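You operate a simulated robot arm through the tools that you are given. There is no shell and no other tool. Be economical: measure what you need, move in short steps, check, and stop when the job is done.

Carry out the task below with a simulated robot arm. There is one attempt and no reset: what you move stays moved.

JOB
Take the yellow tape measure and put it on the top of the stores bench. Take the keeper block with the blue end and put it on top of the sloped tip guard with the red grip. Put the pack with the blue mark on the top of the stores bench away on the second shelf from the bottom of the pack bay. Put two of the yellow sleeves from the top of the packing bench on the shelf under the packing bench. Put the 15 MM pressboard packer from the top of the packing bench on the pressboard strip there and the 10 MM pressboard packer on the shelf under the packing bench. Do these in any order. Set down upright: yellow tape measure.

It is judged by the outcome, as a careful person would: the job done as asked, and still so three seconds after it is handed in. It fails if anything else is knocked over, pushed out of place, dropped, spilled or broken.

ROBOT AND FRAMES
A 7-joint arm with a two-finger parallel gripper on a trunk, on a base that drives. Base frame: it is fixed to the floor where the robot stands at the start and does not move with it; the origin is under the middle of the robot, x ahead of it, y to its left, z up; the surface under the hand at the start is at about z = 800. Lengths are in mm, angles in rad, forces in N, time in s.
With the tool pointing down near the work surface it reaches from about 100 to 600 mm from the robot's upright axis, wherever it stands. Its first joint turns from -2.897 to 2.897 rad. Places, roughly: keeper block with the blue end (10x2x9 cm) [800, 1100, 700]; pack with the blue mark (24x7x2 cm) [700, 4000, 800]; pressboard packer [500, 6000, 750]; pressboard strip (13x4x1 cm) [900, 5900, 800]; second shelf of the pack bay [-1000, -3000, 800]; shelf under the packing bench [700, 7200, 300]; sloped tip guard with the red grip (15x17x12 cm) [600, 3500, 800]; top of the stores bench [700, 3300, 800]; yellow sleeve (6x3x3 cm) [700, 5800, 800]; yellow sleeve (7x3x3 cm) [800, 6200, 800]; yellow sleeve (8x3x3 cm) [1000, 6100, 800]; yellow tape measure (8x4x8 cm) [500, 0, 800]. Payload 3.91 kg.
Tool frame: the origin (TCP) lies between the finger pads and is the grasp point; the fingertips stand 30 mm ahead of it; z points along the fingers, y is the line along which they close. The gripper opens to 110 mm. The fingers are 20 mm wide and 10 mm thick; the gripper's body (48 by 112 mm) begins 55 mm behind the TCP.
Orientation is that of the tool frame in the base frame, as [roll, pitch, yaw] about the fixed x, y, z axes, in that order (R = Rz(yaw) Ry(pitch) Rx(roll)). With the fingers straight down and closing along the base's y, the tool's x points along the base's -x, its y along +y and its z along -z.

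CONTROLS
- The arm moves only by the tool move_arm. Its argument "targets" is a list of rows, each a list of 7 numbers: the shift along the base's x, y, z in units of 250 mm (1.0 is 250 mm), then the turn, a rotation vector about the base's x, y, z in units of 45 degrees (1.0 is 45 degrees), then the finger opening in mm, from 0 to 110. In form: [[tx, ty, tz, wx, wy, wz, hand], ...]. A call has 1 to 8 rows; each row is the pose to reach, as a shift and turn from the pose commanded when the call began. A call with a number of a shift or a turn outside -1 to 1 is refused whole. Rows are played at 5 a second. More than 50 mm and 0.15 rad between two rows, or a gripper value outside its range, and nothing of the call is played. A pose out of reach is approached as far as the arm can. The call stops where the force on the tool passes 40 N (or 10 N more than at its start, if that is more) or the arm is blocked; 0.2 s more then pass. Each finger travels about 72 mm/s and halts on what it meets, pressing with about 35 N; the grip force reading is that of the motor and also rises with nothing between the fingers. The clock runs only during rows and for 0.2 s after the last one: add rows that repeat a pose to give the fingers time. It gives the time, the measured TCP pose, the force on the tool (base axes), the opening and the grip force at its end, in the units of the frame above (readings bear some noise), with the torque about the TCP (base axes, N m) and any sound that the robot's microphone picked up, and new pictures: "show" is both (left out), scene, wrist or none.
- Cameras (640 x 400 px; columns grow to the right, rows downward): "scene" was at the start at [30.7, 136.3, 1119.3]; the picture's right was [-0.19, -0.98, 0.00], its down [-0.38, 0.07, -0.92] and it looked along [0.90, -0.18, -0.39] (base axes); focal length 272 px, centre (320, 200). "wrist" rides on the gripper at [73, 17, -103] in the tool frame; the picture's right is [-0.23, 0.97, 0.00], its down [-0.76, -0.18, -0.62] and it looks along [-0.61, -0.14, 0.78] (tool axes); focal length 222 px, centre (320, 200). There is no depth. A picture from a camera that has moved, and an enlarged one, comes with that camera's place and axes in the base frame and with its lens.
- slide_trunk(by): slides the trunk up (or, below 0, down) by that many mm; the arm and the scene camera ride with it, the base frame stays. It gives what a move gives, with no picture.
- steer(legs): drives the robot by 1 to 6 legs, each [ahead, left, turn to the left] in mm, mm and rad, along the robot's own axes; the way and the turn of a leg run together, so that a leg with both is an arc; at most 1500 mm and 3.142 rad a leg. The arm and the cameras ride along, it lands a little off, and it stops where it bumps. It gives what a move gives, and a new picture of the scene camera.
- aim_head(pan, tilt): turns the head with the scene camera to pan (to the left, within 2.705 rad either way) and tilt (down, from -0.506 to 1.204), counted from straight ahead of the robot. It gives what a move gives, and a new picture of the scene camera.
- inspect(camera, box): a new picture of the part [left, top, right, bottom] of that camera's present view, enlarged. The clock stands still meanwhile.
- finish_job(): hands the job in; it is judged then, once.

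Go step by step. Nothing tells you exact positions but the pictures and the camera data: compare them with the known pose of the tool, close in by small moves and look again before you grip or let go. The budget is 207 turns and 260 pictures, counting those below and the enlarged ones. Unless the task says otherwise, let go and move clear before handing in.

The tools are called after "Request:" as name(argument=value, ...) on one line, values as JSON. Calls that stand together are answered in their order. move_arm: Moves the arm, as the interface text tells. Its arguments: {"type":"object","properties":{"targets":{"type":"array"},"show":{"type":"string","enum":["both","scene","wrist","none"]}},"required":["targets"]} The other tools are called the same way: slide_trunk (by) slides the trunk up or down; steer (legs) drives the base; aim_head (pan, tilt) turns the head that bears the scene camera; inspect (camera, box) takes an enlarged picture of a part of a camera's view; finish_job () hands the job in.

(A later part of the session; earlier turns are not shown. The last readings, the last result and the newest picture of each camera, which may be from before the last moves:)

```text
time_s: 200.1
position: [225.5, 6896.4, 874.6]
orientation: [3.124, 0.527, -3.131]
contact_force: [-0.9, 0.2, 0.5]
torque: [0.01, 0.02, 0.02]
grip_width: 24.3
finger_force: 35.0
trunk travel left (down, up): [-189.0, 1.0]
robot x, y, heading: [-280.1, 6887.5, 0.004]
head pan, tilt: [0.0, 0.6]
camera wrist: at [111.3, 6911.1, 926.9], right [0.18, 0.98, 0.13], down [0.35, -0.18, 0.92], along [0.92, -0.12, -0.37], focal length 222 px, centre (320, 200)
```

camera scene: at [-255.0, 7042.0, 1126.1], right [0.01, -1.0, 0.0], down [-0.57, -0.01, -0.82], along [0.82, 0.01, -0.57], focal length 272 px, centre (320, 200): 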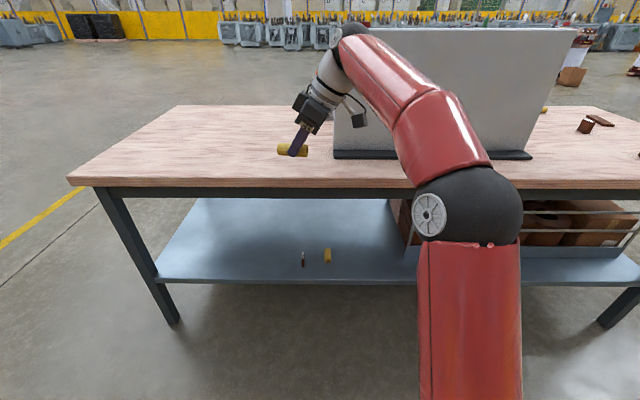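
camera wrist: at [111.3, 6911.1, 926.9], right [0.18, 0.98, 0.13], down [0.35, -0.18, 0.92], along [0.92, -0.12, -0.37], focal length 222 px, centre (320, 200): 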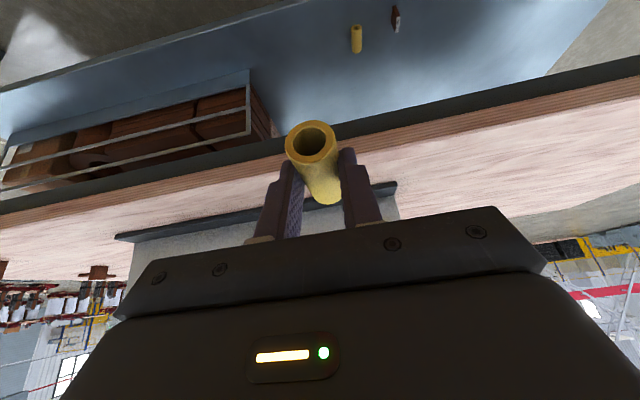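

Request:
slide_trunk(by=-188)

Request:
move_arm(targets=[[0, 0, -0.18, 0, -0.09, 0, 0], [0, 0, -0.36, 0, -0.09, 0, 0], [0, 0, -0.54, 0, -0.09, 0, 0], [0, 0, -0.72, 0, -0.09, 0, 0], [0, 0, -0.88, 0, -0.09, 0, 0], [0.16, 0, -0.98, 0, -0.09, 0, 0], [0.34, 0, -1.0, 0, -0.09, 0, 0]], show="none")

Request:
move_arm(targets=[[0.15, 0, -0.05, 0, 0, 0, 0], [0.3, 0, -0.1, 0, 0, 0, 0], [0.45, 0, -0.15, 0, 0, 0, 0], [0.6, 0, -0.2, 0, 0, 0, 0], [0.66, 0, -0.28, 0, 0, 0, 0]], show="both")

```text
time_s: 202.1
position: [224.4, 6897.7, 687.9]
orientation: [3.125, 0.526, -3.132]
contact_force: [0.1, 0.9, -0.2]
torque: [0.02, 0.03, 0.02]
grip_width: 24.3
finger_force: 34.7
trunk travel left (down, up): [-1.0, 189.0]
robot x, y, heading: [-283.8, 6889.1, 0.002]
head pan, tilt: [0.0, 0.6]
```

```text
time_s: 203.7
position: [309.6, 6896.4, 437.9]
orientation: [3.126, 0.597, -3.129]
contact_force: [-0.1, -0.6, -0.5]
torque: [-0.01, 0.03, -0.02]
grip_width: 24.4
finger_force: 35.2
trunk travel left (down, up): [-1.0, 189.0]
robot x, y, heading: [-281.9, 6890.1, 0.008]
head pan, tilt: [0.0, 0.6]
```

```text
time_s: 204.9
position: [474.7, 6899.5, 366.8]
orientation: [3.124, 0.595, -3.13]
contact_force: [0.5, 0.0, 0.2]
torque: [0.0, 0.02, -0.01]
grip_width: 24.3
finger_force: 35.1
trunk travel left (down, up): [-1.0, 189.0]
robot x, y, heading: [-280.9, 6886.0, 0.009]
head pan, tilt: [0.0, 0.6]
camera scene: at [-255.0, 7041.9, 938.1], right [0.01, -1.0, 0.0], down [-0.56, -0.01, -0.82], along [0.82, 0.01, -0.57], focal length 272 px, centre (320, 200)
camera wrist: at [357.0, 6911.8, 411.1], right [0.17, 0.98, 0.14], down [0.28, -0.18, 0.94], along [0.94, -0.12, -0.31], focal length 222 px, centre (320, 200)
```

scene: 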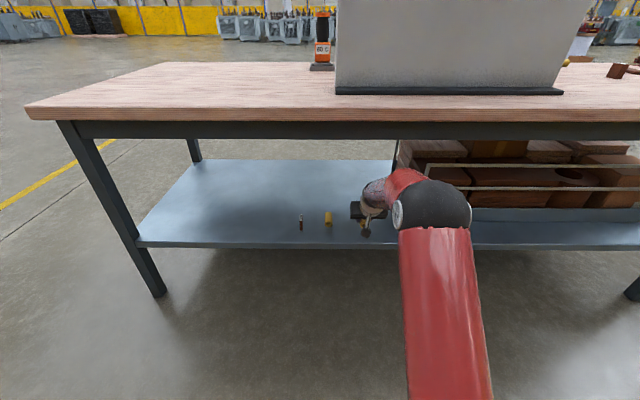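
wrist: 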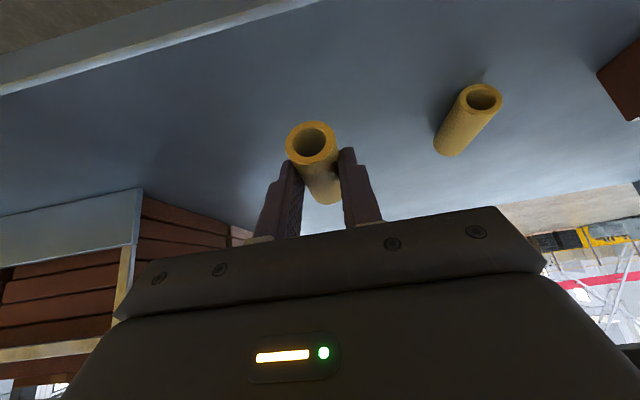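

Request:
move_arm(targets=[[0.02, 0, -0.06, 0, 0, 0, 0], [0.03, 0, -0.09, 0, 0, 0, 0], [0.03, 0, -0.105, 0, 0, 0, 0], [0.03, 0, -0.12, 0, 0, 0, 0], [0.03, 0, -0.132, 0, 0, 0, 0], [0.03, 0, -0.144, 0, 0, 0, 0]], show="wrist")

```text
time_s: 206.3
position: [485.6, 6898.6, 336.3]
orientation: [3.125, 0.608, -3.13]
contact_force: [2.8, 0.2, 22.9]
torque: [0.0, 0.3, 0.02]
grip_width: 24.3
finger_force: 35.1
trunk travel left (down, up): [-1.0, 189.0]
robot x, y, heading: [-280.1, 6887.2, 0.01]
head pan, tilt: [0.0, 0.6]
camera wrist: at [366.9, 6910.9, 377.9], right [0.17, 0.98, 0.14], down [0.27, -0.18, 0.94], along [0.95, -0.12, -0.3], focal length 222 px, centre (320, 200)
```

wrist: 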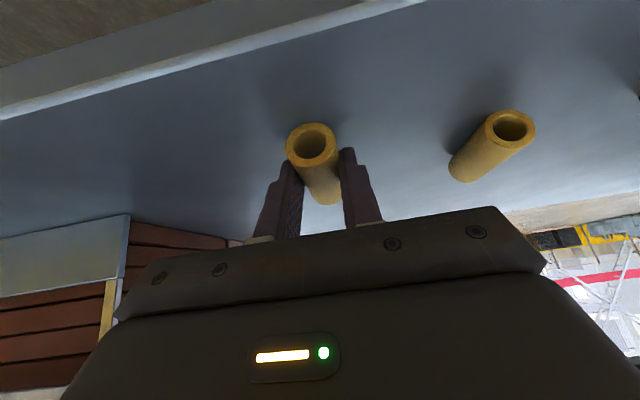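

Request:
move_arm(targets=[[0, 0, 0.01, 0, 0, 0, 0], [0, 0, 0.01, 0, 0, 0, 26], [0, 0, 0.01, 0, 0, 0, 32], [0, 0, 0.01, 0, 0, 0, 44], [0, 0, 0.01, 0, 0, 0, 54], [0, 0, 0.01, 0, 0, 0, 54]], show="none")

Request:
move_arm(targets=[[-0.06, 0, 0.1, 0, 0, 0, 54], [-0.16, 0, 0.22, 0, 0, 0, 54], [-0.3, 0, 0.32, 0, 0, 0, 50], [-0.46, 0, 0.38, 0, 0, 0, 50], [-0.64, 0, 0.4, 0, 0, 0, 50], [-0.82, 0, 0.4, 0, 0, 0, 50], [-0.96, 0, 0.4, 0, 0, 0, 50]], show="wrist")

```text
time_s: 207.7
position: [482.0, 6897.5, 332.5]
orientation: [3.125, 0.595, -3.129]
contact_force: [-0.9, -0.9, 0.0]
torque: [-0.02, 0.01, 0.0]
grip_width: 54.0
finger_force: 0.2
trunk travel left (down, up): [-1.0, 189.0]
robot x, y, heading: [-278.6, 6884.0, 0.006]
head pan, tilt: [0.0, 0.6]
```

```text
time_s: 209.3
position: [239.6, 6897.2, 431.6]
orientation: [3.126, 0.595, -3.128]
contact_force: [0.2, 0.3, 0.3]
torque: [0.0, -0.02, 0.0]
grip_width: 50.1
finger_force: 0.0
trunk travel left (down, up): [-1.0, 189.0]
robot x, y, heading: [-281.2, 6887.7, 0.008]
head pan, tilt: [0.0, 0.6]
camera wrist: at [122.2, 6910.4, 475.0], right [0.17, 0.98, 0.14], down [0.28, -0.18, 0.94], along [0.94, -0.12, -0.31], focal length 222 px, centre (320, 200)
```

wrist: 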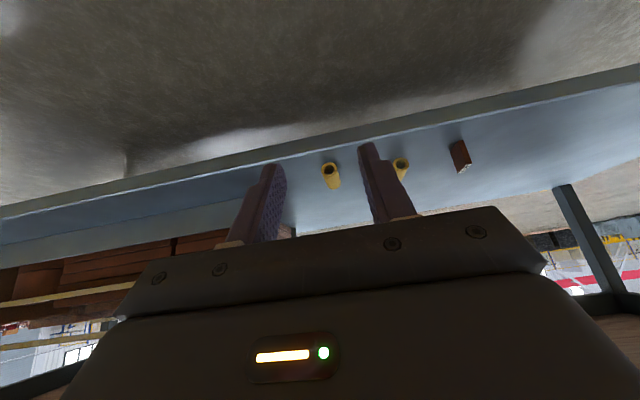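

Both sleeves and the 10 MM packer are on the shelf. Now the 15 MM packer: raise, untilt the hand, drive back.

Request:
slide_trunk(by=188)

Request:
move_arm(targets=[[0, 0, 0.18, 0, 0.15, 0, 50], [0, 0, 0.36, 0, 0.3, 0, 50], [0, 0, 0.54, 0, 0.45, 0, 50], [0, 0, 0.72, 0, 0.6, 0, 50], [0.1, 0, 0.9, 0, 0.758, 0, 50], [0.2, 0, 1.0, 0, 0.758, 0, 50]], show="none")

Request:
steer(legs=[[0, -860, -0.008], [260, 0, 0]])

Request:
move_arm(targets=[[0, 0, 0.1, 0, 0, 0, 50]], show="wrist")

```text
time_s: 211.4
position: [239.2, 6897.0, 618.9]
orientation: [3.126, 0.596, -3.131]
contact_force: [0.5, -0.5, 0.6]
torque: [0.02, 0.01, 0.0]
grip_width: 50.2
finger_force: 0.0
trunk travel left (down, up): [-189.0, 1.0]
robot x, y, heading: [-279.7, 6887.4, 0.011]
head pan, tilt: [0.0, 0.6]
```

```text
refused: row 5 steps farther than a row can; nothing moved
```

```text
time_s: 217.1
position: [382.8, 6008.1, 619.7]
orientation: [3.122, 0.584, 3.141]
contact_force: [-30.2, 0.9, 18.3]
torque: [-0.34, -2.27, -0.51]
grip_width: 50.0
finger_force: 0.0
trunk travel left (down, up): [-189.0, 1.0]
robot x, y, heading: [-125.5, 6006.1, -0.0]
head pan, tilt: [0.0, 0.6]
stopped in leg 2: the force on the tool passed its limit at 208 N (the readings are from after the stop); the commanded pose is now the measured one
camera scene: at [-104.5, 6157.4, 1126.0], right [0.0, -1.0, 0.0], down [-0.56, 0.0, -0.83], along [0.83, 0.0, -0.56], focal length 272 px, centre (320, 200)
```

scene: 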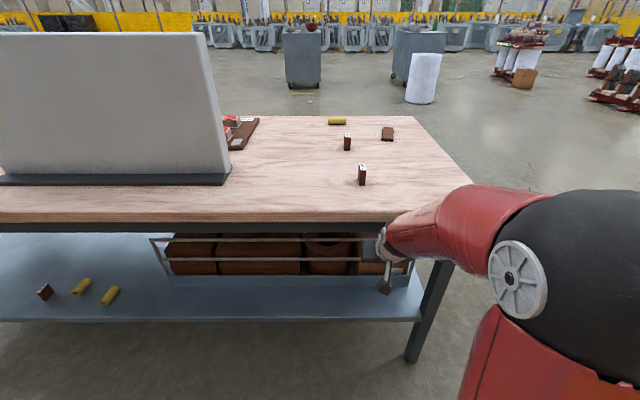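

```text
time_s: 217.5
position: [381.2, 6006.7, 632.9]
orientation: [3.124, 0.562, 3.138]
contact_force: [-10.4, 0.5, 5.5]
torque: [-0.11, -0.85, -0.16]
grip_width: 50.2
finger_force: 0.0
trunk travel left (down, up): [-189.0, 1.0]
robot x, y, heading: [-132.5, 6004.1, 0.001]
head pan, tilt: [0.0, 0.6]
stopped in row 1: the force on the tool passed its limit at 56 N (the readings are from after the stop); the commanded pose is now the measured one
camera wrist: at [266.1, 6022.3, 681.4], right [0.19, 0.97, 0.14], down [0.31, -0.19, 0.93], along [0.93, -0.13, -0.34], focal length 222 px, centre (320, 200)
```

wrist: 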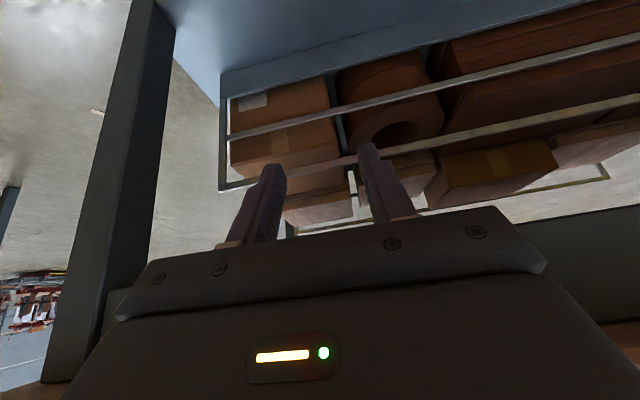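

An arm move was refused and the drive bumped the hand against the bench front; nothing seems displaced. Back off straight, and check.

Request:
steer(legs=[[-170, 0, 0]])

Request:
inspect(camera="scene", box=[0, 80, 480, 360])

```text
time_s: 218.9
position: [213.5, 6008.6, 633.1]
orientation: [3.121, 0.559, 3.139]
contact_force: [0.4, -0.5, 0.2]
torque: [0.03, 0.01, 0.0]
grip_width: 50.1
finger_force: 0.1
trunk travel left (down, up): [-189.0, 1.0]
robot x, y, heading: [-300.1, 6004.0, 0.003]
head pan, tilt: [0.0, 0.6]
camera scene: at [-271.0, 6157.4, 1126.1], right [0.0, -1.0, 0.0], down [-0.56, 0.0, -0.83], along [0.83, 0.0, -0.56], focal length 272 px, centre (320, 200)
```

scene: 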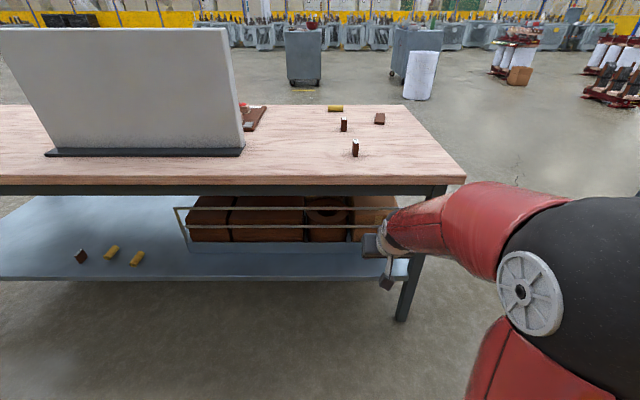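

```text
1.33 times, centred on (240, 220) of scene
camera zoom: at [-271.0, 6157.4, 1126.1], right [0.0, -1.0, 0.0], down [-0.56, 0.0, -0.83], along [0.83, 0.0, -0.56], focal length 363 px, centre (427, 173)
```

zoom: 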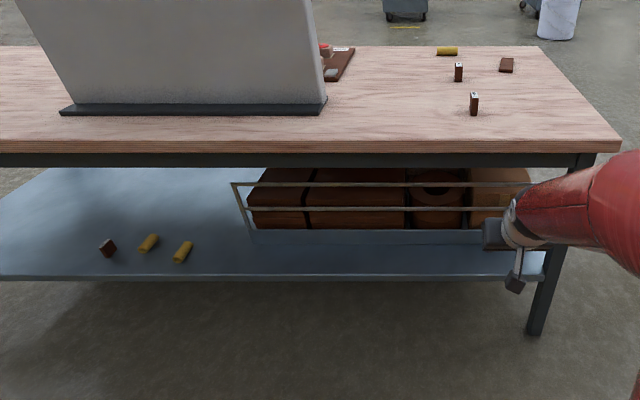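

All is in place. Now raise and untilt the hand in free space.

Request:
move_arm(targets=[[0, 0, 0.18, 0, 0.15, 0, 50], [0, 0, 0.36, 0, 0.3, 0, 50], [0, 0, 0.54, 0, 0.45, 0, 50], [0, 0, 0.72, 0, 0.6, 0, 50], [0, 0, 0.88, 0, 0.712, 0, 50], [0, 0, 1.0, 0, 0.712, 0, 50]], show="none")

```text
time_s: 220.3
position: [212.9, 6008.2, 881.2]
orientation: [3.123, 0.0, 3.14]
contact_force: [0.1, -0.1, -0.7]
torque: [0.02, 0.01, -0.05]
grip_width: 50.0
finger_force: 0.1
trunk travel left (down, up): [-189.0, 1.0]
robot x, y, heading: [-303.1, 6001.1, 0.003]
head pan, tilt: [0.0, 0.6]
```

Request:
steer(legs=[[300, 40, 0]])

Request:
inspect(camera="wrist", box=[180, 0, 460, 240])

```text
time_s: 222.4
position: [508.9, 6051.1, 882.8]
orientation: [3.124, 0.002, -3.139]
contact_force: [-0.3, 0.2, -0.2]
torque: [-0.02, -0.01, -0.01]
grip_width: 50.0
finger_force: 0.1
trunk travel left (down, up): [-189.0, 1.0]
robot x, y, heading: [2.0, 6045.4, 0.007]
head pan, tilt: [0.0, 0.6]
camera scene: at [25.8, 6197.7, 1126.1], right [0.0, -1.0, 0.0], down [-0.56, 0.0, -0.83], along [0.82, 0.0, -0.57], focal length 272 px, centre (320, 200)
```

scene: 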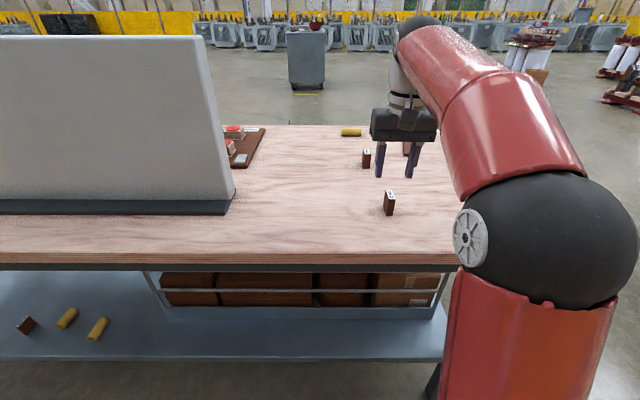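

```text
1.67 times, centred on (320, 120) of wrist
camera zoom: at [437.3, 6065.4, 984.7], right [0.23, 0.97, 0.02], down [0.76, -0.19, 0.62], along [0.61, -0.13, -0.78], focal length 370 px, centre (320, 333)
```

zoom: 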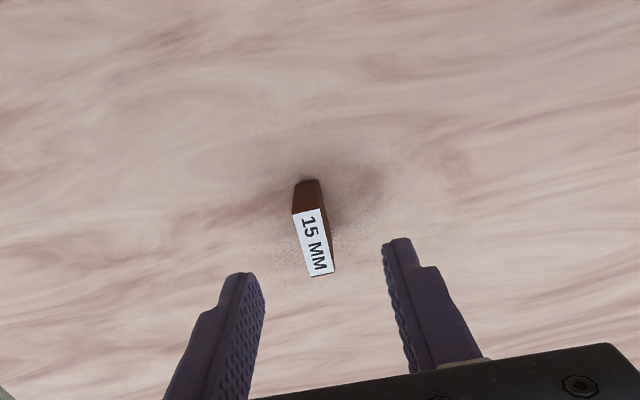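

15 MM packer centre (521, 6045). Descend over it and grip.

Request:
move_arm(targets=[[0.048, -0.022, 0, 0, 0, 0, 50], [0.048, -0.022, -0.12, 0, 0, 0, 50], [0.048, -0.022, -0.24, 0, 0, 0, 50], [0.048, -0.022, -0.336, 0, 0, 0, 50], [0.048, -0.022, -0.336, 0, 0, 0, 50]], show="wrist")

```text
time_s: 223.6
position: [520.0, 6046.4, 797.1]
orientation: [3.121, 0.001, -3.14]
contact_force: [-0.1, 0.9, -0.1]
torque: [-0.01, 0.0, 0.02]
grip_width: 50.1
finger_force: 0.0
trunk travel left (down, up): [-189.0, 1.0]
robot x, y, heading: [-0.1, 6043.7, 0.006]
head pan, tilt: [0.0, 0.6]
camera wrist: at [449.0, 6060.7, 901.0], right [0.23, 0.97, 0.02], down [0.76, -0.19, 0.62], along [0.61, -0.13, -0.78], focal length 222 px, centre (320, 200)
```

wrist: 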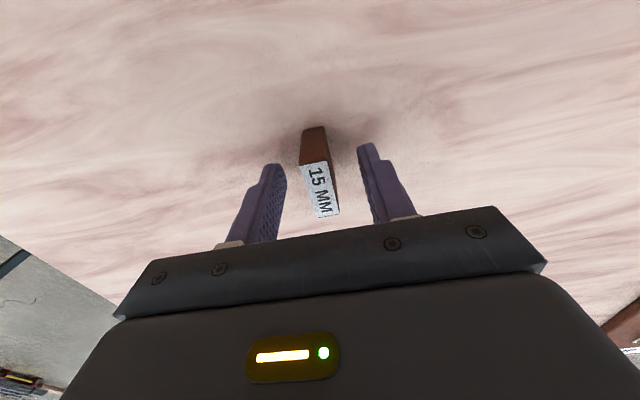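

Request:
move_arm(targets=[[0, 0, 0, 0, 0, 0, 30], [0, 0, 0, 0, 0, 0, 15], [0, 0, 0, 0, 0, 0, 0], [0, 0, 0, 0, 0, 0, 0], [0, 0, 0, 0, 0, 0, 0]], show="none")

Request:
move_arm(targets=[[0, 0, 0.02, 0, 0, 0, 0], [0, 0, 0.08, 0, 0, 0, 0], [0, 0, 0.2, 0, 0, 0, 0], [-0.1, 0, 0.34, 0, 0, 0, 0], [-0.25, 0, 0.46, 0, 0, 0, 0], [-0.42, 0, 0.5, 0, 0, 0, 0]], show="wrist")

```text
time_s: 224.8
position: [520.1, 6046.6, 798.6]
orientation: [3.121, 0.001, -3.141]
contact_force: [-0.2, -0.7, -0.5]
torque: [0.0, 0.0, 0.0]
grip_width: 13.7
finger_force: 35.1
trunk travel left (down, up): [-189.0, 1.0]
robot x, y, heading: [0.7, 6040.8, 0.007]
head pan, tilt: [0.0, 0.6]
```

```text
time_s: 226.2
position: [415.2, 6044.5, 924.3]
orientation: [3.123, 0.001, -3.14]
contact_force: [0.4, -0.5, -0.5]
torque: [-0.02, 0.06, 0.0]
grip_width: 13.9
finger_force: 35.6
trunk travel left (down, up): [-189.0, 1.0]
robot x, y, heading: [-3.4, 6044.2, 0.002]
head pan, tilt: [0.0, 0.6]
camera wrist: at [344.0, 6059.3, 1026.9], right [0.23, 0.97, 0.02], down [0.76, -0.19, 0.62], along [0.61, -0.13, -0.78], focal length 222 px, centre (320, 200)
```

wrist: 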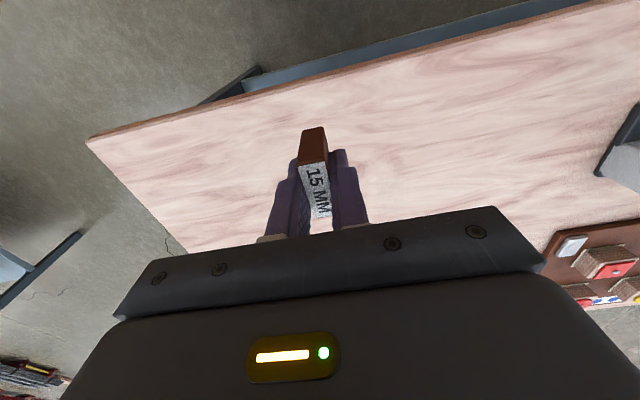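

Held. Drive around to the bench's right end: first back and right, then look.

Request:
steer(legs=[[-100, 0, 0], [0, -920, 0]])

```text
time_s: 231.8
position: [319.3, 5121.8, 924.5]
orientation: [3.123, 0.003, 3.141]
contact_force: [0.0, 0.5, 0.1]
torque: [-0.01, 0.02, 0.01]
grip_width: 13.7
finger_force: 34.8
trunk travel left (down, up): [-189.0, 1.0]
robot x, y, heading: [-98.9, 5119.3, 0.003]
head pan, tilt: [0.0, 0.6]
camera scene: at [-70.9, 5276.4, 1126.1], right [0.0, -1.0, 0.0], down [-0.56, 0.0, -0.83], along [0.83, 0.0, -0.56], focal length 272 px, centre (320, 200)
```

scene: 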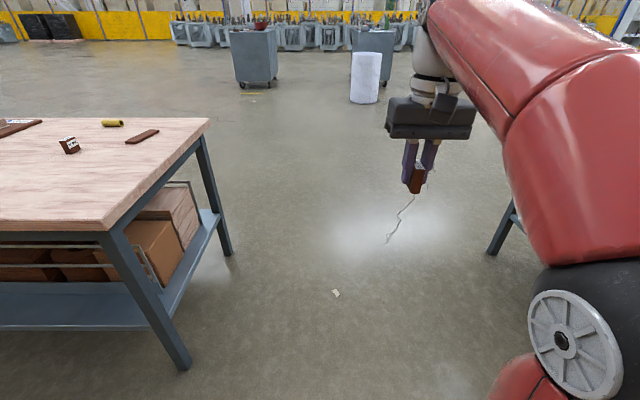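

The floor is clear. Go ahead 975 mm and turn left 90°.

Request:
steer(legs=[[975, 0, 0], [0, 0, 1.568]])

```text
time_s: 240.7
position: [854.6, 5538.0, 925.1]
orientation: [3.123, 0.003, -1.546]
contact_force: [0.4, 0.1, -0.4]
torque: [0.01, -0.01, -0.02]
grip_width: 14.1
finger_force: 35.1
trunk travel left (down, up): [-189.0, 1.0]
robot x, y, heading: [866.7, 5120.4, 1.596]
head pan, tilt: [0.0, 0.6]
camera scene: at [711.5, 5145.1, 1126.1], right [1.0, 0.03, 0.0], down [0.02, -0.56, -0.83], along [-0.02, 0.82, -0.56], focal length 272 px, centre (320, 200)
```

scene: 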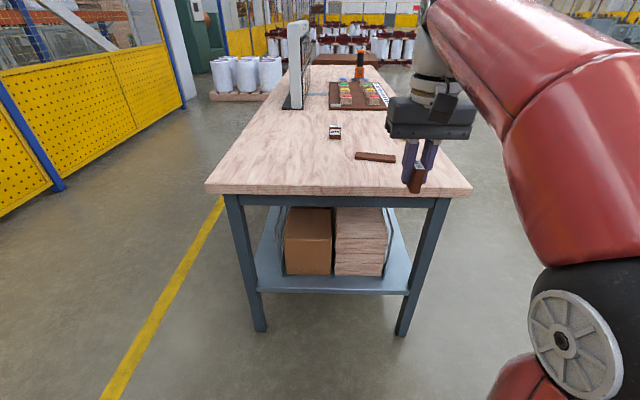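

Strip at about (862, 5912), along x. Move in 300 mm and turn the hand −90°.

Request:
steer(legs=[[300, 0, -0.025]])

Request:
move_arm(targets=[[0, 0, 0, 0, 0, -0.18, 0], [0, 0, 0, 0, 0, -0.36, 0], [0, 0, 0, 0, 0, -0.54, 0], [0, 0, 0, 0, 0, -0.72, 0], [0, 0, 0, 0, 0, -0.9, 0], [0, 0, 0, 0, 0, -1.0, 0]], show="none")

Request:
move_arm(targets=[[0, 0, 0, 0, 0, -0.18, 0], [0, 0, 0, 0, 0, -0.36, 0], [0, 0, 0, 0, 0, -0.54, 0], [0, 0, 0, 0, 0, -0.72, 0], [0, 0, 0, 0, 0, -0.9, 0], [0, 0, 0, 0, 0, -1.0, 0]], show="both")

Request:
inspect(camera="scene", box=[300, 120, 480, 240])

```text
time_s: 242.7
position: [858.8, 5829.5, 925.2]
orientation: [3.123, 0.003, -1.567]
contact_force: [-0.2, -0.8, -0.1]
torque: [0.01, 0.0, 0.04]
grip_width: 13.8
finger_force: 34.7
trunk travel left (down, up): [-189.0, 1.0]
robot x, y, heading: [858.6, 5409.1, 1.578]
head pan, tilt: [0.0, 0.6]
camera scene: at [706.9, 5439.1, 1126.1], right [1.0, 0.01, 0.0], down [0.0, -0.56, -0.83], along [-0.01, 0.83, -0.56], focal length 272 px, centre (320, 200)
```

scene: 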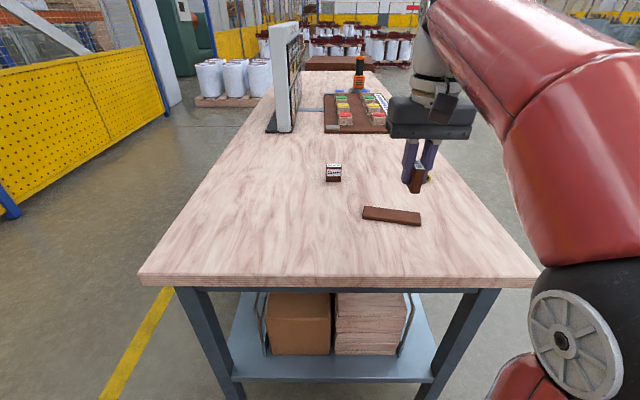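

```text
time_s: 244.1
position: [859.4, 5828.5, 924.5]
orientation: [3.122, 0.003, -2.355]
contact_force: [-0.2, 0.1, 0.0]
torque: [-0.03, 0.0, -0.02]
grip_width: 14.0
finger_force: 35.3
trunk travel left (down, up): [-189.0, 1.0]
robot x, y, heading: [859.9, 5411.9, 1.579]
head pan, tilt: [0.0, 0.6]
```

```text
time_s: 245.5
position: [859.4, 5828.5, 924.7]
orientation: [3.122, 0.002, -3.14]
contact_force: [0.5, 0.3, -0.9]
torque: [0.0, 0.01, 0.0]
grip_width: 13.9
finger_force: 35.0
trunk travel left (down, up): [-189.0, 1.0]
robot x, y, heading: [862.0, 5409.0, 1.579]
head pan, tilt: [0.0, 0.6]
camera scene: at [706.9, 5439.1, 1126.1], right [1.0, 0.01, 0.0], down [0.0, -0.56, -0.83], along [-0.01, 0.83, -0.56], focal length 272 px, centre (320, 200)
camera wrist: at [787.1, 5842.7, 1026.6], right [0.23, 0.97, 0.02], down [0.76, -0.19, 0.62], along [0.61, -0.13, -0.78], focal length 222 px, centre (320, 200)
```

scene: 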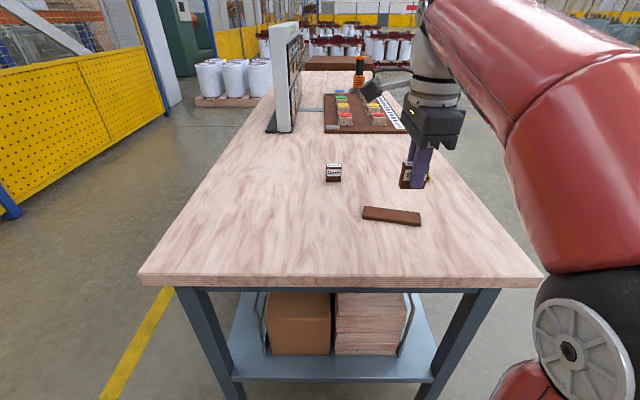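
wrist: 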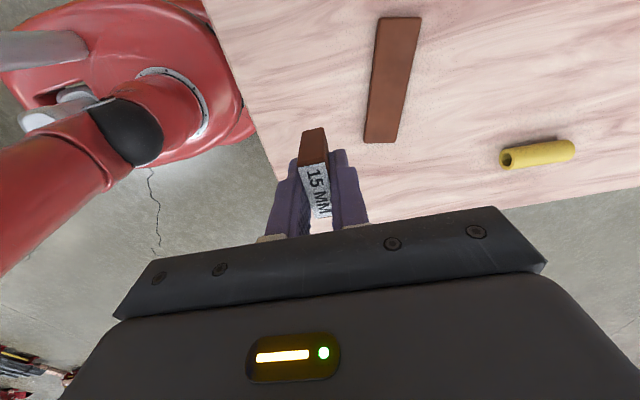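

```text
3.33 times, centred on (390, 180) of scene
camera zoom: at [706.9, 5439.1, 1126.1], right [1.0, 0.01, 0.0], down [0.0, -0.56, -0.83], along [-0.01, 0.83, -0.56], focal length 908 px, centre (87, 267)
```

zoom: 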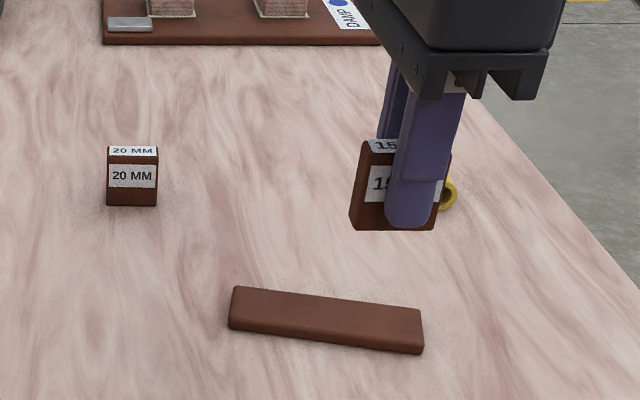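

Strip centre ≈(858, 5909), turned −11°. Move over it with the matching turn.

Request:
move_arm(targets=[[0, 0.12, 0, 0, 0, -0.12, 0], [-0.002, 0.24, 0, 0, 0, -0.245, 0], [-0.004, 0.322, -0.1, 0, 0, -0.245, 0], [-0.004, 0.322, -0.24, 0, 0, -0.245, 0], [-0.004, 0.322, -0.38, 0, 0, -0.245, 0], [-0.004, 0.322, -0.38, 0, 0, -0.245, 0]], show="both")

Request:
inspect(camera="scene", box=[330, 150, 470, 240])

```text
time_s: 246.9
position: [856.5, 5909.5, 831.3]
orientation: [3.123, 0.0, 2.953]
contact_force: [0.0, -0.7, 0.0]
torque: [0.04, 0.03, -0.03]
grip_width: 13.8
finger_force: 35.2
trunk travel left (down, up): [-189.0, 1.0]
robot x, y, heading: [858.0, 5409.4, 1.583]
head pan, tilt: [0.0, 0.6]
camera scene: at [706.9, 5439.2, 1126.1], right [1.0, 0.01, 0.0], down [0.0, -0.56, -0.83], along [-0.01, 0.82, -0.57], focal length 272 px, centre (320, 200)
camera wrist: at [788.3, 5938.0, 934.3], right [0.41, 0.91, 0.02], down [0.71, -0.33, 0.62], along [0.57, -0.24, -0.78], focal length 222 px, centre (320, 200)
```

scene: 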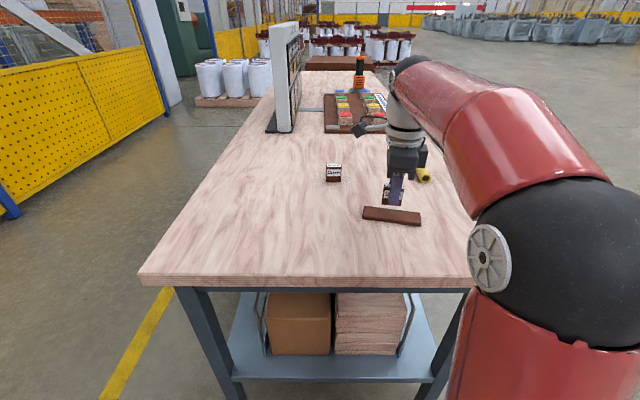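
wrist: 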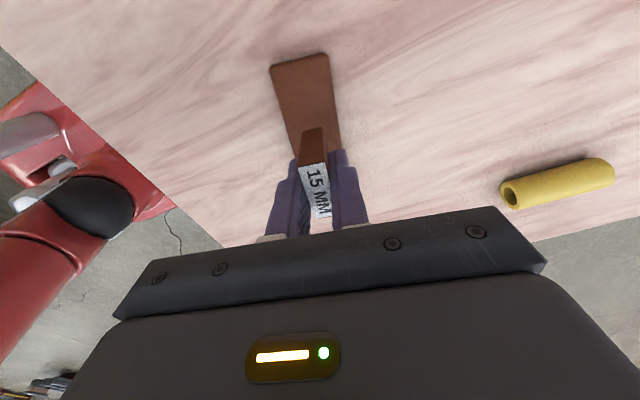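

```text
4.44 times, centred on (400, 195) of scene
camera zoom: at [706.9, 5439.2, 1126.1], right [1.0, 0.01, 0.0], down [0.0, -0.56, -0.83], along [-0.01, 0.82, -0.57], focal length 1210 px, centre (-36, 222)
```

zoom: 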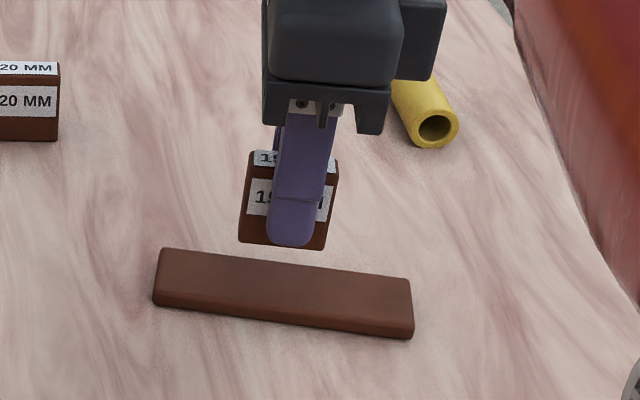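

Aligned within a few mm. Shift −3 mm in y and lower to contact.

Request:
move_arm(targets=[[0, -0.012, -0.04, 0, 0, 0, 0], [0, -0.012, -0.07, 0, 0, 0, 0], [0, -0.012, -0.085, 0, 0, 0, 0], [0, -0.012, -0.1, 0, 0, 0, 0], [0, -0.012, -0.11, 0, 0, 0, 0]], show="wrist")

Request:
inspect(camera="scene", box=[330, 150, 470, 240])

```text
time_s: 248.1
position: [857.5, 5906.1, 805.9]
orientation: [3.112, 0.001, 2.953]
contact_force: [-1.2, 5.6, 32.6]
torque: [0.06, 0.01, -0.03]
grip_width: 14.0
finger_force: 35.0
trunk travel left (down, up): [-189.0, 1.0]
robot x, y, heading: [862.9, 5413.6, 1.579]
head pan, tilt: [0.0, 0.6]
camera wrist: at [789.7, 5933.0, 909.7], right [0.41, 0.91, 0.03], down [0.71, -0.33, 0.62], along [0.57, -0.23, -0.79], focal length 222 px, centre (320, 200)
```

wrist: 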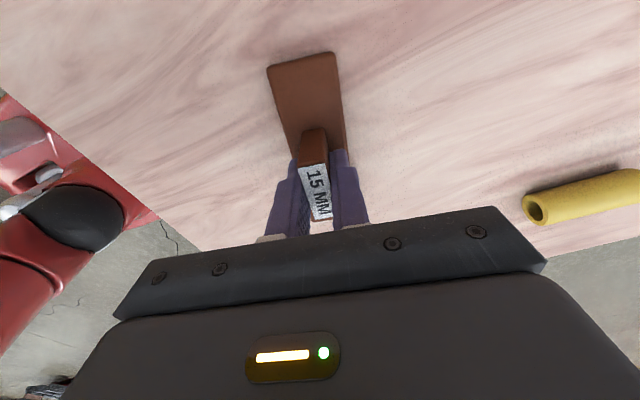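

```text
4.44 times, centred on (400, 195) of scene
camera zoom: at [706.9, 5438.0, 1126.8], right [1.0, 0.01, 0.0], down [0.0, -0.56, -0.83], along [-0.01, 0.83, -0.56], focal length 1210 px, centre (-36, 222)
```

zoom: 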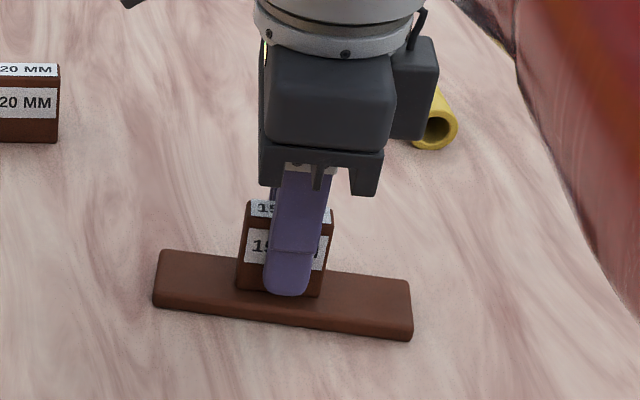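

It sits on the strip. Ease off, open, retreat upward.

Request:
move_arm(targets=[[0, 0, 0.01, 0, 0, 0, 0], [0, 0, 0.01, 0, 0, 0, 16], [0, 0, 0.01, 0, 0, 0, 24], [0, 0, 0.01, 0, 0, 0, 36], [0, 0, 0.01, 0, 0, 0, 36]], show="none")

Request:
move_arm(targets=[[0, 0, 0.06, 0, 0, 0, 36], [0, 0, 0.16, 0, 0, 0, 36], [0, 0, 0.28, 0, 0, 0, 36], [0, -0.1, 0.4, 0, 0, 0, 36], [0, -0.26, 0.46, 0, 0, 0, 36], [0, -0.42, 0.5, 0, 0, 0, 36]], show="none")

Request:
inspect(camera="scene", box=[300, 120, 480, 240])

```text
time_s: 249.3
position: [857.5, 5906.5, 805.0]
orientation: [3.123, 0.002, 2.954]
contact_force: [-0.4, -0.1, 0.0]
torque: [-0.02, 0.01, 0.02]
grip_width: 35.9
finger_force: 0.0
trunk travel left (down, up): [-189.0, 1.0]
robot x, y, heading: [859.2, 5410.0, 1.578]
head pan, tilt: [0.0, 0.6]
```

```text
time_s: 250.7
position: [856.8, 5803.7, 933.1]
orientation: [3.124, 0.002, 2.953]
contact_force: [-0.5, 0.4, -0.1]
torque: [-0.07, 0.0, -0.02]
grip_width: 35.8
finger_force: 0.0
trunk travel left (down, up): [-189.0, 1.0]
robot x, y, heading: [861.1, 5412.0, 1.577]
head pan, tilt: [0.0, 0.6]
```

```text
3.33 times, centred on (390, 180) of scene
camera zoom: at [706.9, 5439.6, 1126.1], right [1.0, 0.01, 0.0], down [0.0, -0.57, -0.82], along [-0.01, 0.82, -0.57], focal length 908 px, centre (87, 267)
```

zoom: 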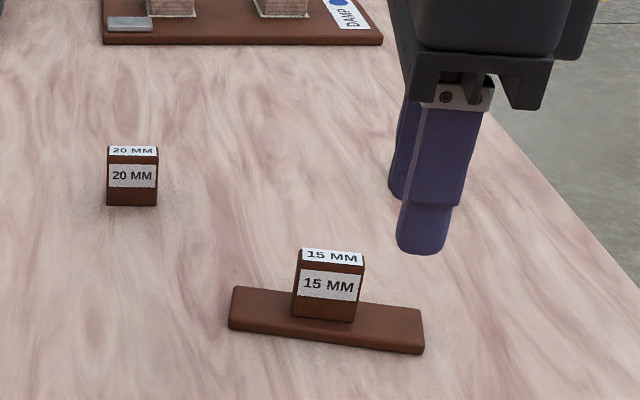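

The 15 MM packer stands on the strip. Next the pack: back away from the bench and turn around to face the stores bench's left end.

Request:
steer(legs=[[-430, 0, 0], [0, 0, 3.14]])

```text
time_s: 260.7
position: [886.8, 4593.7, 932.5]
orientation: [3.122, 0.0, -0.152]
contact_force: [0.0, 0.2, -0.1]
torque: [0.01, 0.03, 0.01]
grip_width: 36.2
finger_force: 0.1
trunk travel left (down, up): [-189.0, 1.0]
robot x, y, heading: [868.1, 4983.1, -1.53]
head pan, tilt: [0.0, 0.6]
camera scene: at [1022.5, 4963.2, 1126.1], right [-1.0, -0.04, 0.0], down [-0.02, 0.56, -0.83], along [0.04, -0.82, -0.56], focal length 272 px, centre (320, 200)
```

scene: 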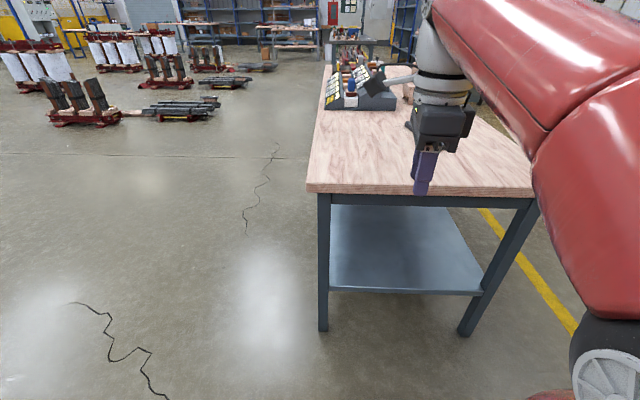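

I look toward the pack bay with the head raised.

Request:
aim_head(pan=-0.2, tilt=0.1)

Request:
inspect(camera="scene", box=[200, 120, 400, 240])

```text
time_s: 261.6
position: [886.5, 4592.3, 931.8]
orientation: [3.123, 0.001, -0.152]
contact_force: [-0.2, 0.5, 0.2]
torque: [0.01, 0.01, -0.01]
grip_width: 36.1
finger_force: 0.1
trunk travel left (down, up): [-189.0, 1.0]
robot x, y, heading: [868.9, 4983.7, -1.525]
head pan, tilt: [-0.201, 0.099]
camera scene: at [1004.3, 4960.6, 1172.2], right [-0.99, 0.16, 0.0], down [0.02, 0.1, -0.99], along [-0.16, -0.98, -0.1], focal length 272 px, centre (320, 200)
```

scene: 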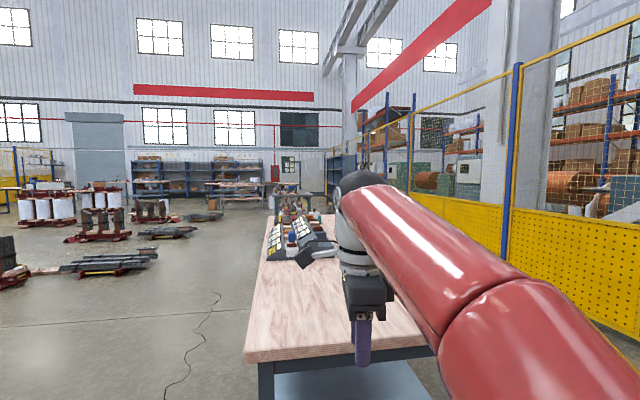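

```text
3.20 times, centred on (300, 180) of scene
camera zoom: at [1004.3, 4960.6, 1172.2], right [-0.99, 0.16, 0.0], down [0.02, 0.1, -0.99], along [-0.16, -0.98, -0.1], focal length 871 px, centre (384, 264)
```

zoom: 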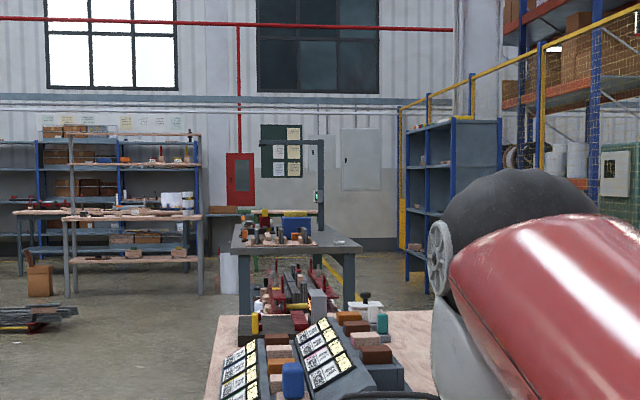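

The bay is the blue rack whose open side faces +x. I'll take the pack with a tilted hand, along its long axis. Drive to the stores bench's left end.

Request:
aim_head(pan=0.0, tilt=0.6)

Request:
steer(legs=[[250, -190, -0.043]])

```text
time_s: 262.6
position: [886.0, 4593.7, 933.3]
orientation: [3.123, 0.003, -0.152]
contact_force: [0.5, -0.2, -0.4]
torque: [0.03, 0.02, -0.02]
grip_width: 36.0
finger_force: 0.1
trunk travel left (down, up): [-189.0, 1.0]
robot x, y, heading: [867.4, 4983.4, -1.53]
head pan, tilt: [0.0, 0.6]
camera scene: at [1022.5, 4963.2, 1126.2], right [-1.0, -0.04, 0.0], down [-0.02, 0.56, -0.83], along [0.04, -0.82, -0.56], focal length 272 px, centre (320, 200)
```

scene: 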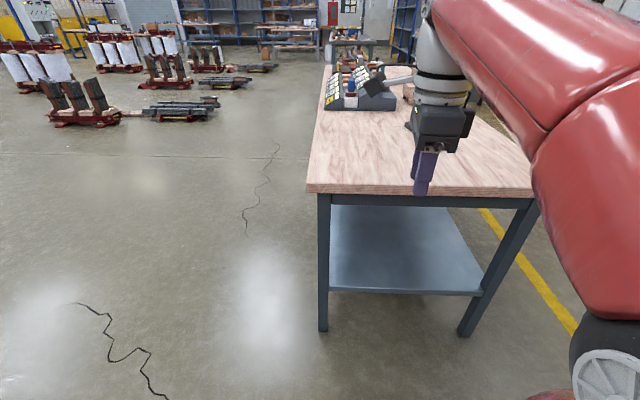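

```text
time_s: 264.7
position: [685.5, 4338.6, 933.6]
orientation: [3.122, 0.002, -0.188]
contact_force: [-0.8, 0.3, 0.1]
torque: [0.01, 0.01, 0.01]
grip_width: 35.9
finger_force: 0.1
trunk travel left (down, up): [-189.0, 1.0]
robot x, y, heading: [680.7, 4728.1, -1.564]
head pan, tilt: [0.0, 0.6]
camera scene: at [834.0, 4702.7, 1126.1], right [-1.0, -0.01, 0.0], down [0.0, 0.56, -0.83], along [0.01, -0.83, -0.56], focal length 272 px, centre (320, 200)
```

scene: 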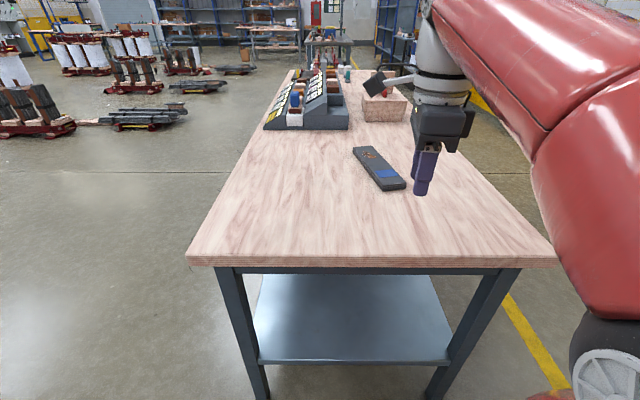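

Pack centre ≈(678, 4008), axis ~11.5° off −y. Turn the hand to that azimuth (three steps), then tilt 33°.

Request:
move_arm(targets=[[0, 0, 0, 0, 0, 0.17, 60], [0, 0, 0, 0, 0, 0.34, 80], [0, 0, 0, 0, 0, 0.51, 100], [0, 0, 0, 0, 0, 0.68, 100], [0, 0, 0, 0, 0, 0.83, 100]], show="none")

Request:
move_arm(targets=[[0, 0, 0, 0, 0, 0.17, 100], [0, 0, 0, 0, 0, 0.34, 100], [0, 0, 0, 0, 0, 0.51, 100], [0, 0, 0, 0, 0, 0.68, 100], [0, 0, 0, 0, 0, 0.83, 100]], show="none")

Request:
move_arm(targets=[[0, 0, 0, 0, 0, 0.17, 100], [0, 0, 0, 0, 0, 0.34, 100], [0, 0, 0, 0, 0, 0.51, 100], [0, 0, 0, 0, 0, 0.68, 100], [0, 0, 0, 0, 0, 0.83, 100]], show="none")

Request:
move_arm(targets=[[0, 0, 0, -0.18, -0.0365, 0, 100], [0, 0, 0, -0.36, -0.073, 0, 100], [0, 0, 0, -0.54, -0.11, 0, 100], [0, -0.1, 0, -0.719, -0.146, 0, 100], [0, -0.25, 0, -0.719, -0.146, 0, 100], [0, -0.4, 0, -0.719, -0.146, 0, 100]], show="both")

```text
time_s: 265.9
position: [685.2, 4339.7, 932.2]
orientation: [3.122, 0.002, 0.468]
contact_force: [0.7, 0.5, -0.5]
torque: [0.0, 0.0, -0.02]
grip_width: 100.0
finger_force: 0.0
trunk travel left (down, up): [-189.0, 1.0]
robot x, y, heading: [679.6, 4730.0, -1.568]
head pan, tilt: [0.0, 0.6]
```

```text
time_s: 267.1
position: [683.7, 4337.4, 932.4]
orientation: [3.122, 0.001, 1.119]
contact_force: [-1.0, -0.8, -0.1]
torque: [0.0, -0.01, 0.01]
grip_width: 100.1
finger_force: 0.1
trunk travel left (down, up): [-189.0, 1.0]
robot x, y, heading: [678.2, 4729.8, -1.566]
head pan, tilt: [0.0, 0.6]
```

```text
time_s: 268.3
position: [683.6, 4339.6, 933.3]
orientation: [3.123, 0.001, 1.77]
contact_force: [0.1, 0.3, 0.2]
torque: [-0.03, -0.03, 0.0]
grip_width: 99.9
finger_force: 0.0
trunk travel left (down, up): [-189.0, 1.0]
robot x, y, heading: [680.4, 4728.0, -1.564]
head pan, tilt: [0.0, 0.6]
```

```text
time_s: 269.7
position: [686.1, 4237.9, 931.2]
orientation: [3.121, 0.579, 1.768]
contact_force: [-0.1, 0.8, -0.7]
torque: [-0.01, 0.01, -0.02]
grip_width: 100.0
finger_force: 0.0
trunk travel left (down, up): [-189.0, 1.0]
robot x, y, heading: [682.2, 4730.9, -1.564]
head pan, tilt: [0.0, 0.6]
camera scene: at [834.0, 4703.1, 1126.1], right [-1.0, -0.01, 0.0], down [0.0, 0.56, -0.83], along [0.01, -0.83, -0.56], focal length 272 px, centre (320, 200)
camera wrist: at [677.0, 4355.5, 977.9], right [0.99, 0.01, 0.14], down [-0.13, -0.33, 0.94], along [0.06, -0.94, -0.32], focal length 222 px, centre (320, 200)
```

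scene: 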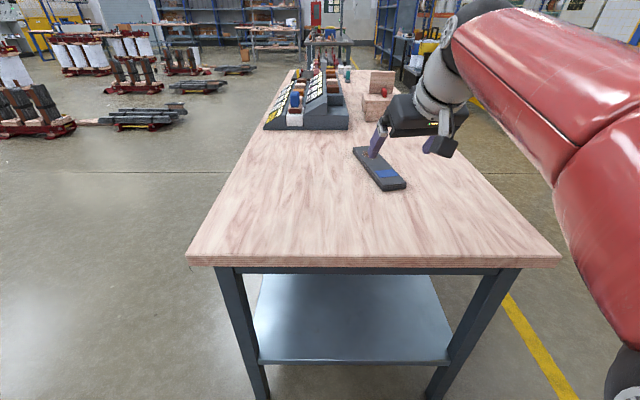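
wrist: 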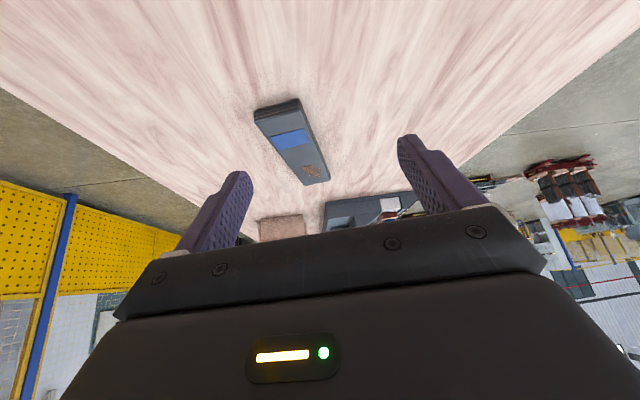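

Pack centre (681, 4004). Go to pre-grasp.

Request:
move_arm(targets=[[-0.012, -0.15, -0.05, 0, 0, 0, 100], [-0.025, -0.3, -0.1, 0, 0, 0, 100], [-0.04, -0.45, -0.17, 0, 0, 0, 100], [-0.052, -0.6, -0.24, 0, 0, 0, 100], [-0.066, -0.708, -0.308, 0, 0, 0, 100], [-0.066, -0.708, -0.308, 0, 0, 0, 100]], show="wrist")

```text
time_s: 271.1
position: [665.0, 4060.6, 857.1]
orientation: [3.121, 0.577, 1.769]
contact_force: [-0.3, -0.3, -0.8]
torque: [-0.05, 0.01, 0.02]
grip_width: 100.1
finger_force: 0.0
trunk travel left (down, up): [-189.0, 1.0]
robot x, y, heading: [680.0, 4732.8, -1.569]
head pan, tilt: [0.0, 0.6]
camera wrist: at [658.9, 4178.4, 904.0], right [0.99, 0.01, 0.14], down [-0.13, -0.33, 0.93], along [0.06, -0.94, -0.33], focal length 222 px, centre (320, 200)
```

wrist: 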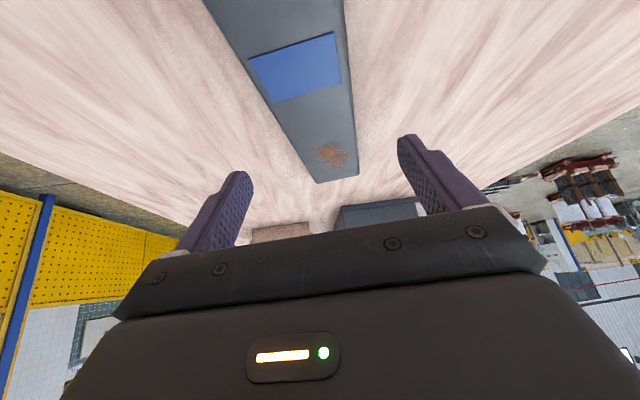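

Request:
move_arm(targets=[[0.03, -0.06, -0.09, 0, 0, 0, 100], [0.045, -0.12, -0.18, 0, 0, 0, 100], [0.06, -0.182, -0.26, 0, 0, 0, 100], [0.06, -0.182, -0.278, 0, 0, 0, 100], [0.06, -0.182, -0.278, 0, 0, 0, 100]], show="both")

```text
time_s: 272.3
position: [683.9, 4014.7, 791.5]
orientation: [3.123, 0.59, 1.771]
contact_force: [0.1, -3.9, 25.6]
torque: [-0.63, 1.25, 0.03]
grip_width: 100.2
finger_force: 0.1
trunk travel left (down, up): [-189.0, 1.0]
robot x, y, heading: [677.8, 4729.1, -1.569]
head pan, tilt: [0.0, 0.6]
camera scene: at [834.1, 4704.1, 1126.5], right [-1.0, -0.01, 0.0], down [0.0, 0.56, -0.83], along [0.01, -0.83, -0.56], focal length 272 px, centre (320, 200)
camera wrist: at [675.6, 4133.3, 836.4], right [0.99, 0.02, 0.14], down [-0.13, -0.32, 0.94], along [0.06, -0.95, -0.32], focal length 222 px, centre (320, 200)
```

scene: 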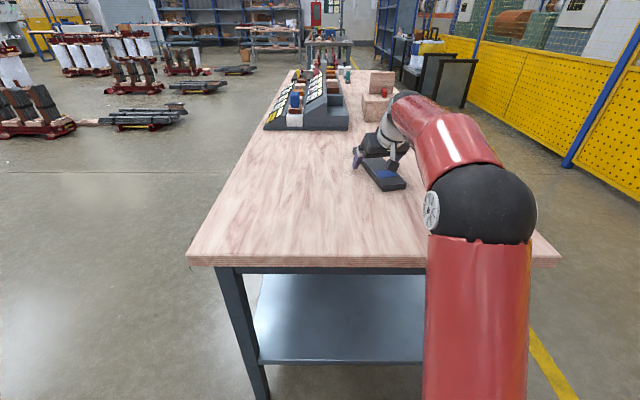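
wrist: 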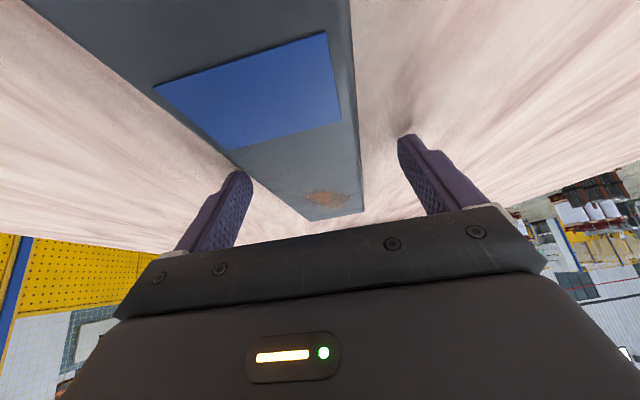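

Left finger touches the table; raise 5 mm and shift 7 mm toward −x, then close.

Request:
move_arm(targets=[[0, 0, 0.024, 0, 0, 0, 100], [-0.03, -0.006, 0.024, 0, 0, 0, 100], [-0.03, -0.006, 0.024, 0, 0, 0, 85], [-0.03, -0.006, 0.024, 0, 0, 0, 70], [-0.03, -0.006, 0.024, 0, 0, 0, 40], [-0.03, -0.006, 0.024, 0, 0, 0, 20], [-0.03, -0.006, 0.024, 0, 0, 0, 20]], show="wrist")

```text
time_s: 273.9
position: [676.0, 4013.0, 791.3]
orientation: [3.118, 0.576, 1.767]
contact_force: [0.3, 2.0, 0.1]
torque: [0.37, 0.21, 0.03]
grip_width: 65.1
finger_force: 35.2
trunk travel left (down, up): [-189.0, 1.0]
robot x, y, heading: [681.5, 4731.3, -1.565]
head pan, tilt: [0.0, 0.6]
camera wrist: at [668.6, 4130.5, 838.3], right [0.99, 0.01, 0.14], down [-0.13, -0.33, 0.93], along [0.06, -0.94, -0.33], focal length 222 px, centre (320, 200)
```

wrist: 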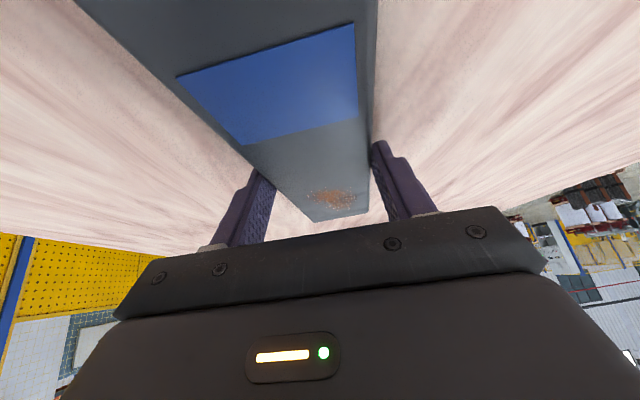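

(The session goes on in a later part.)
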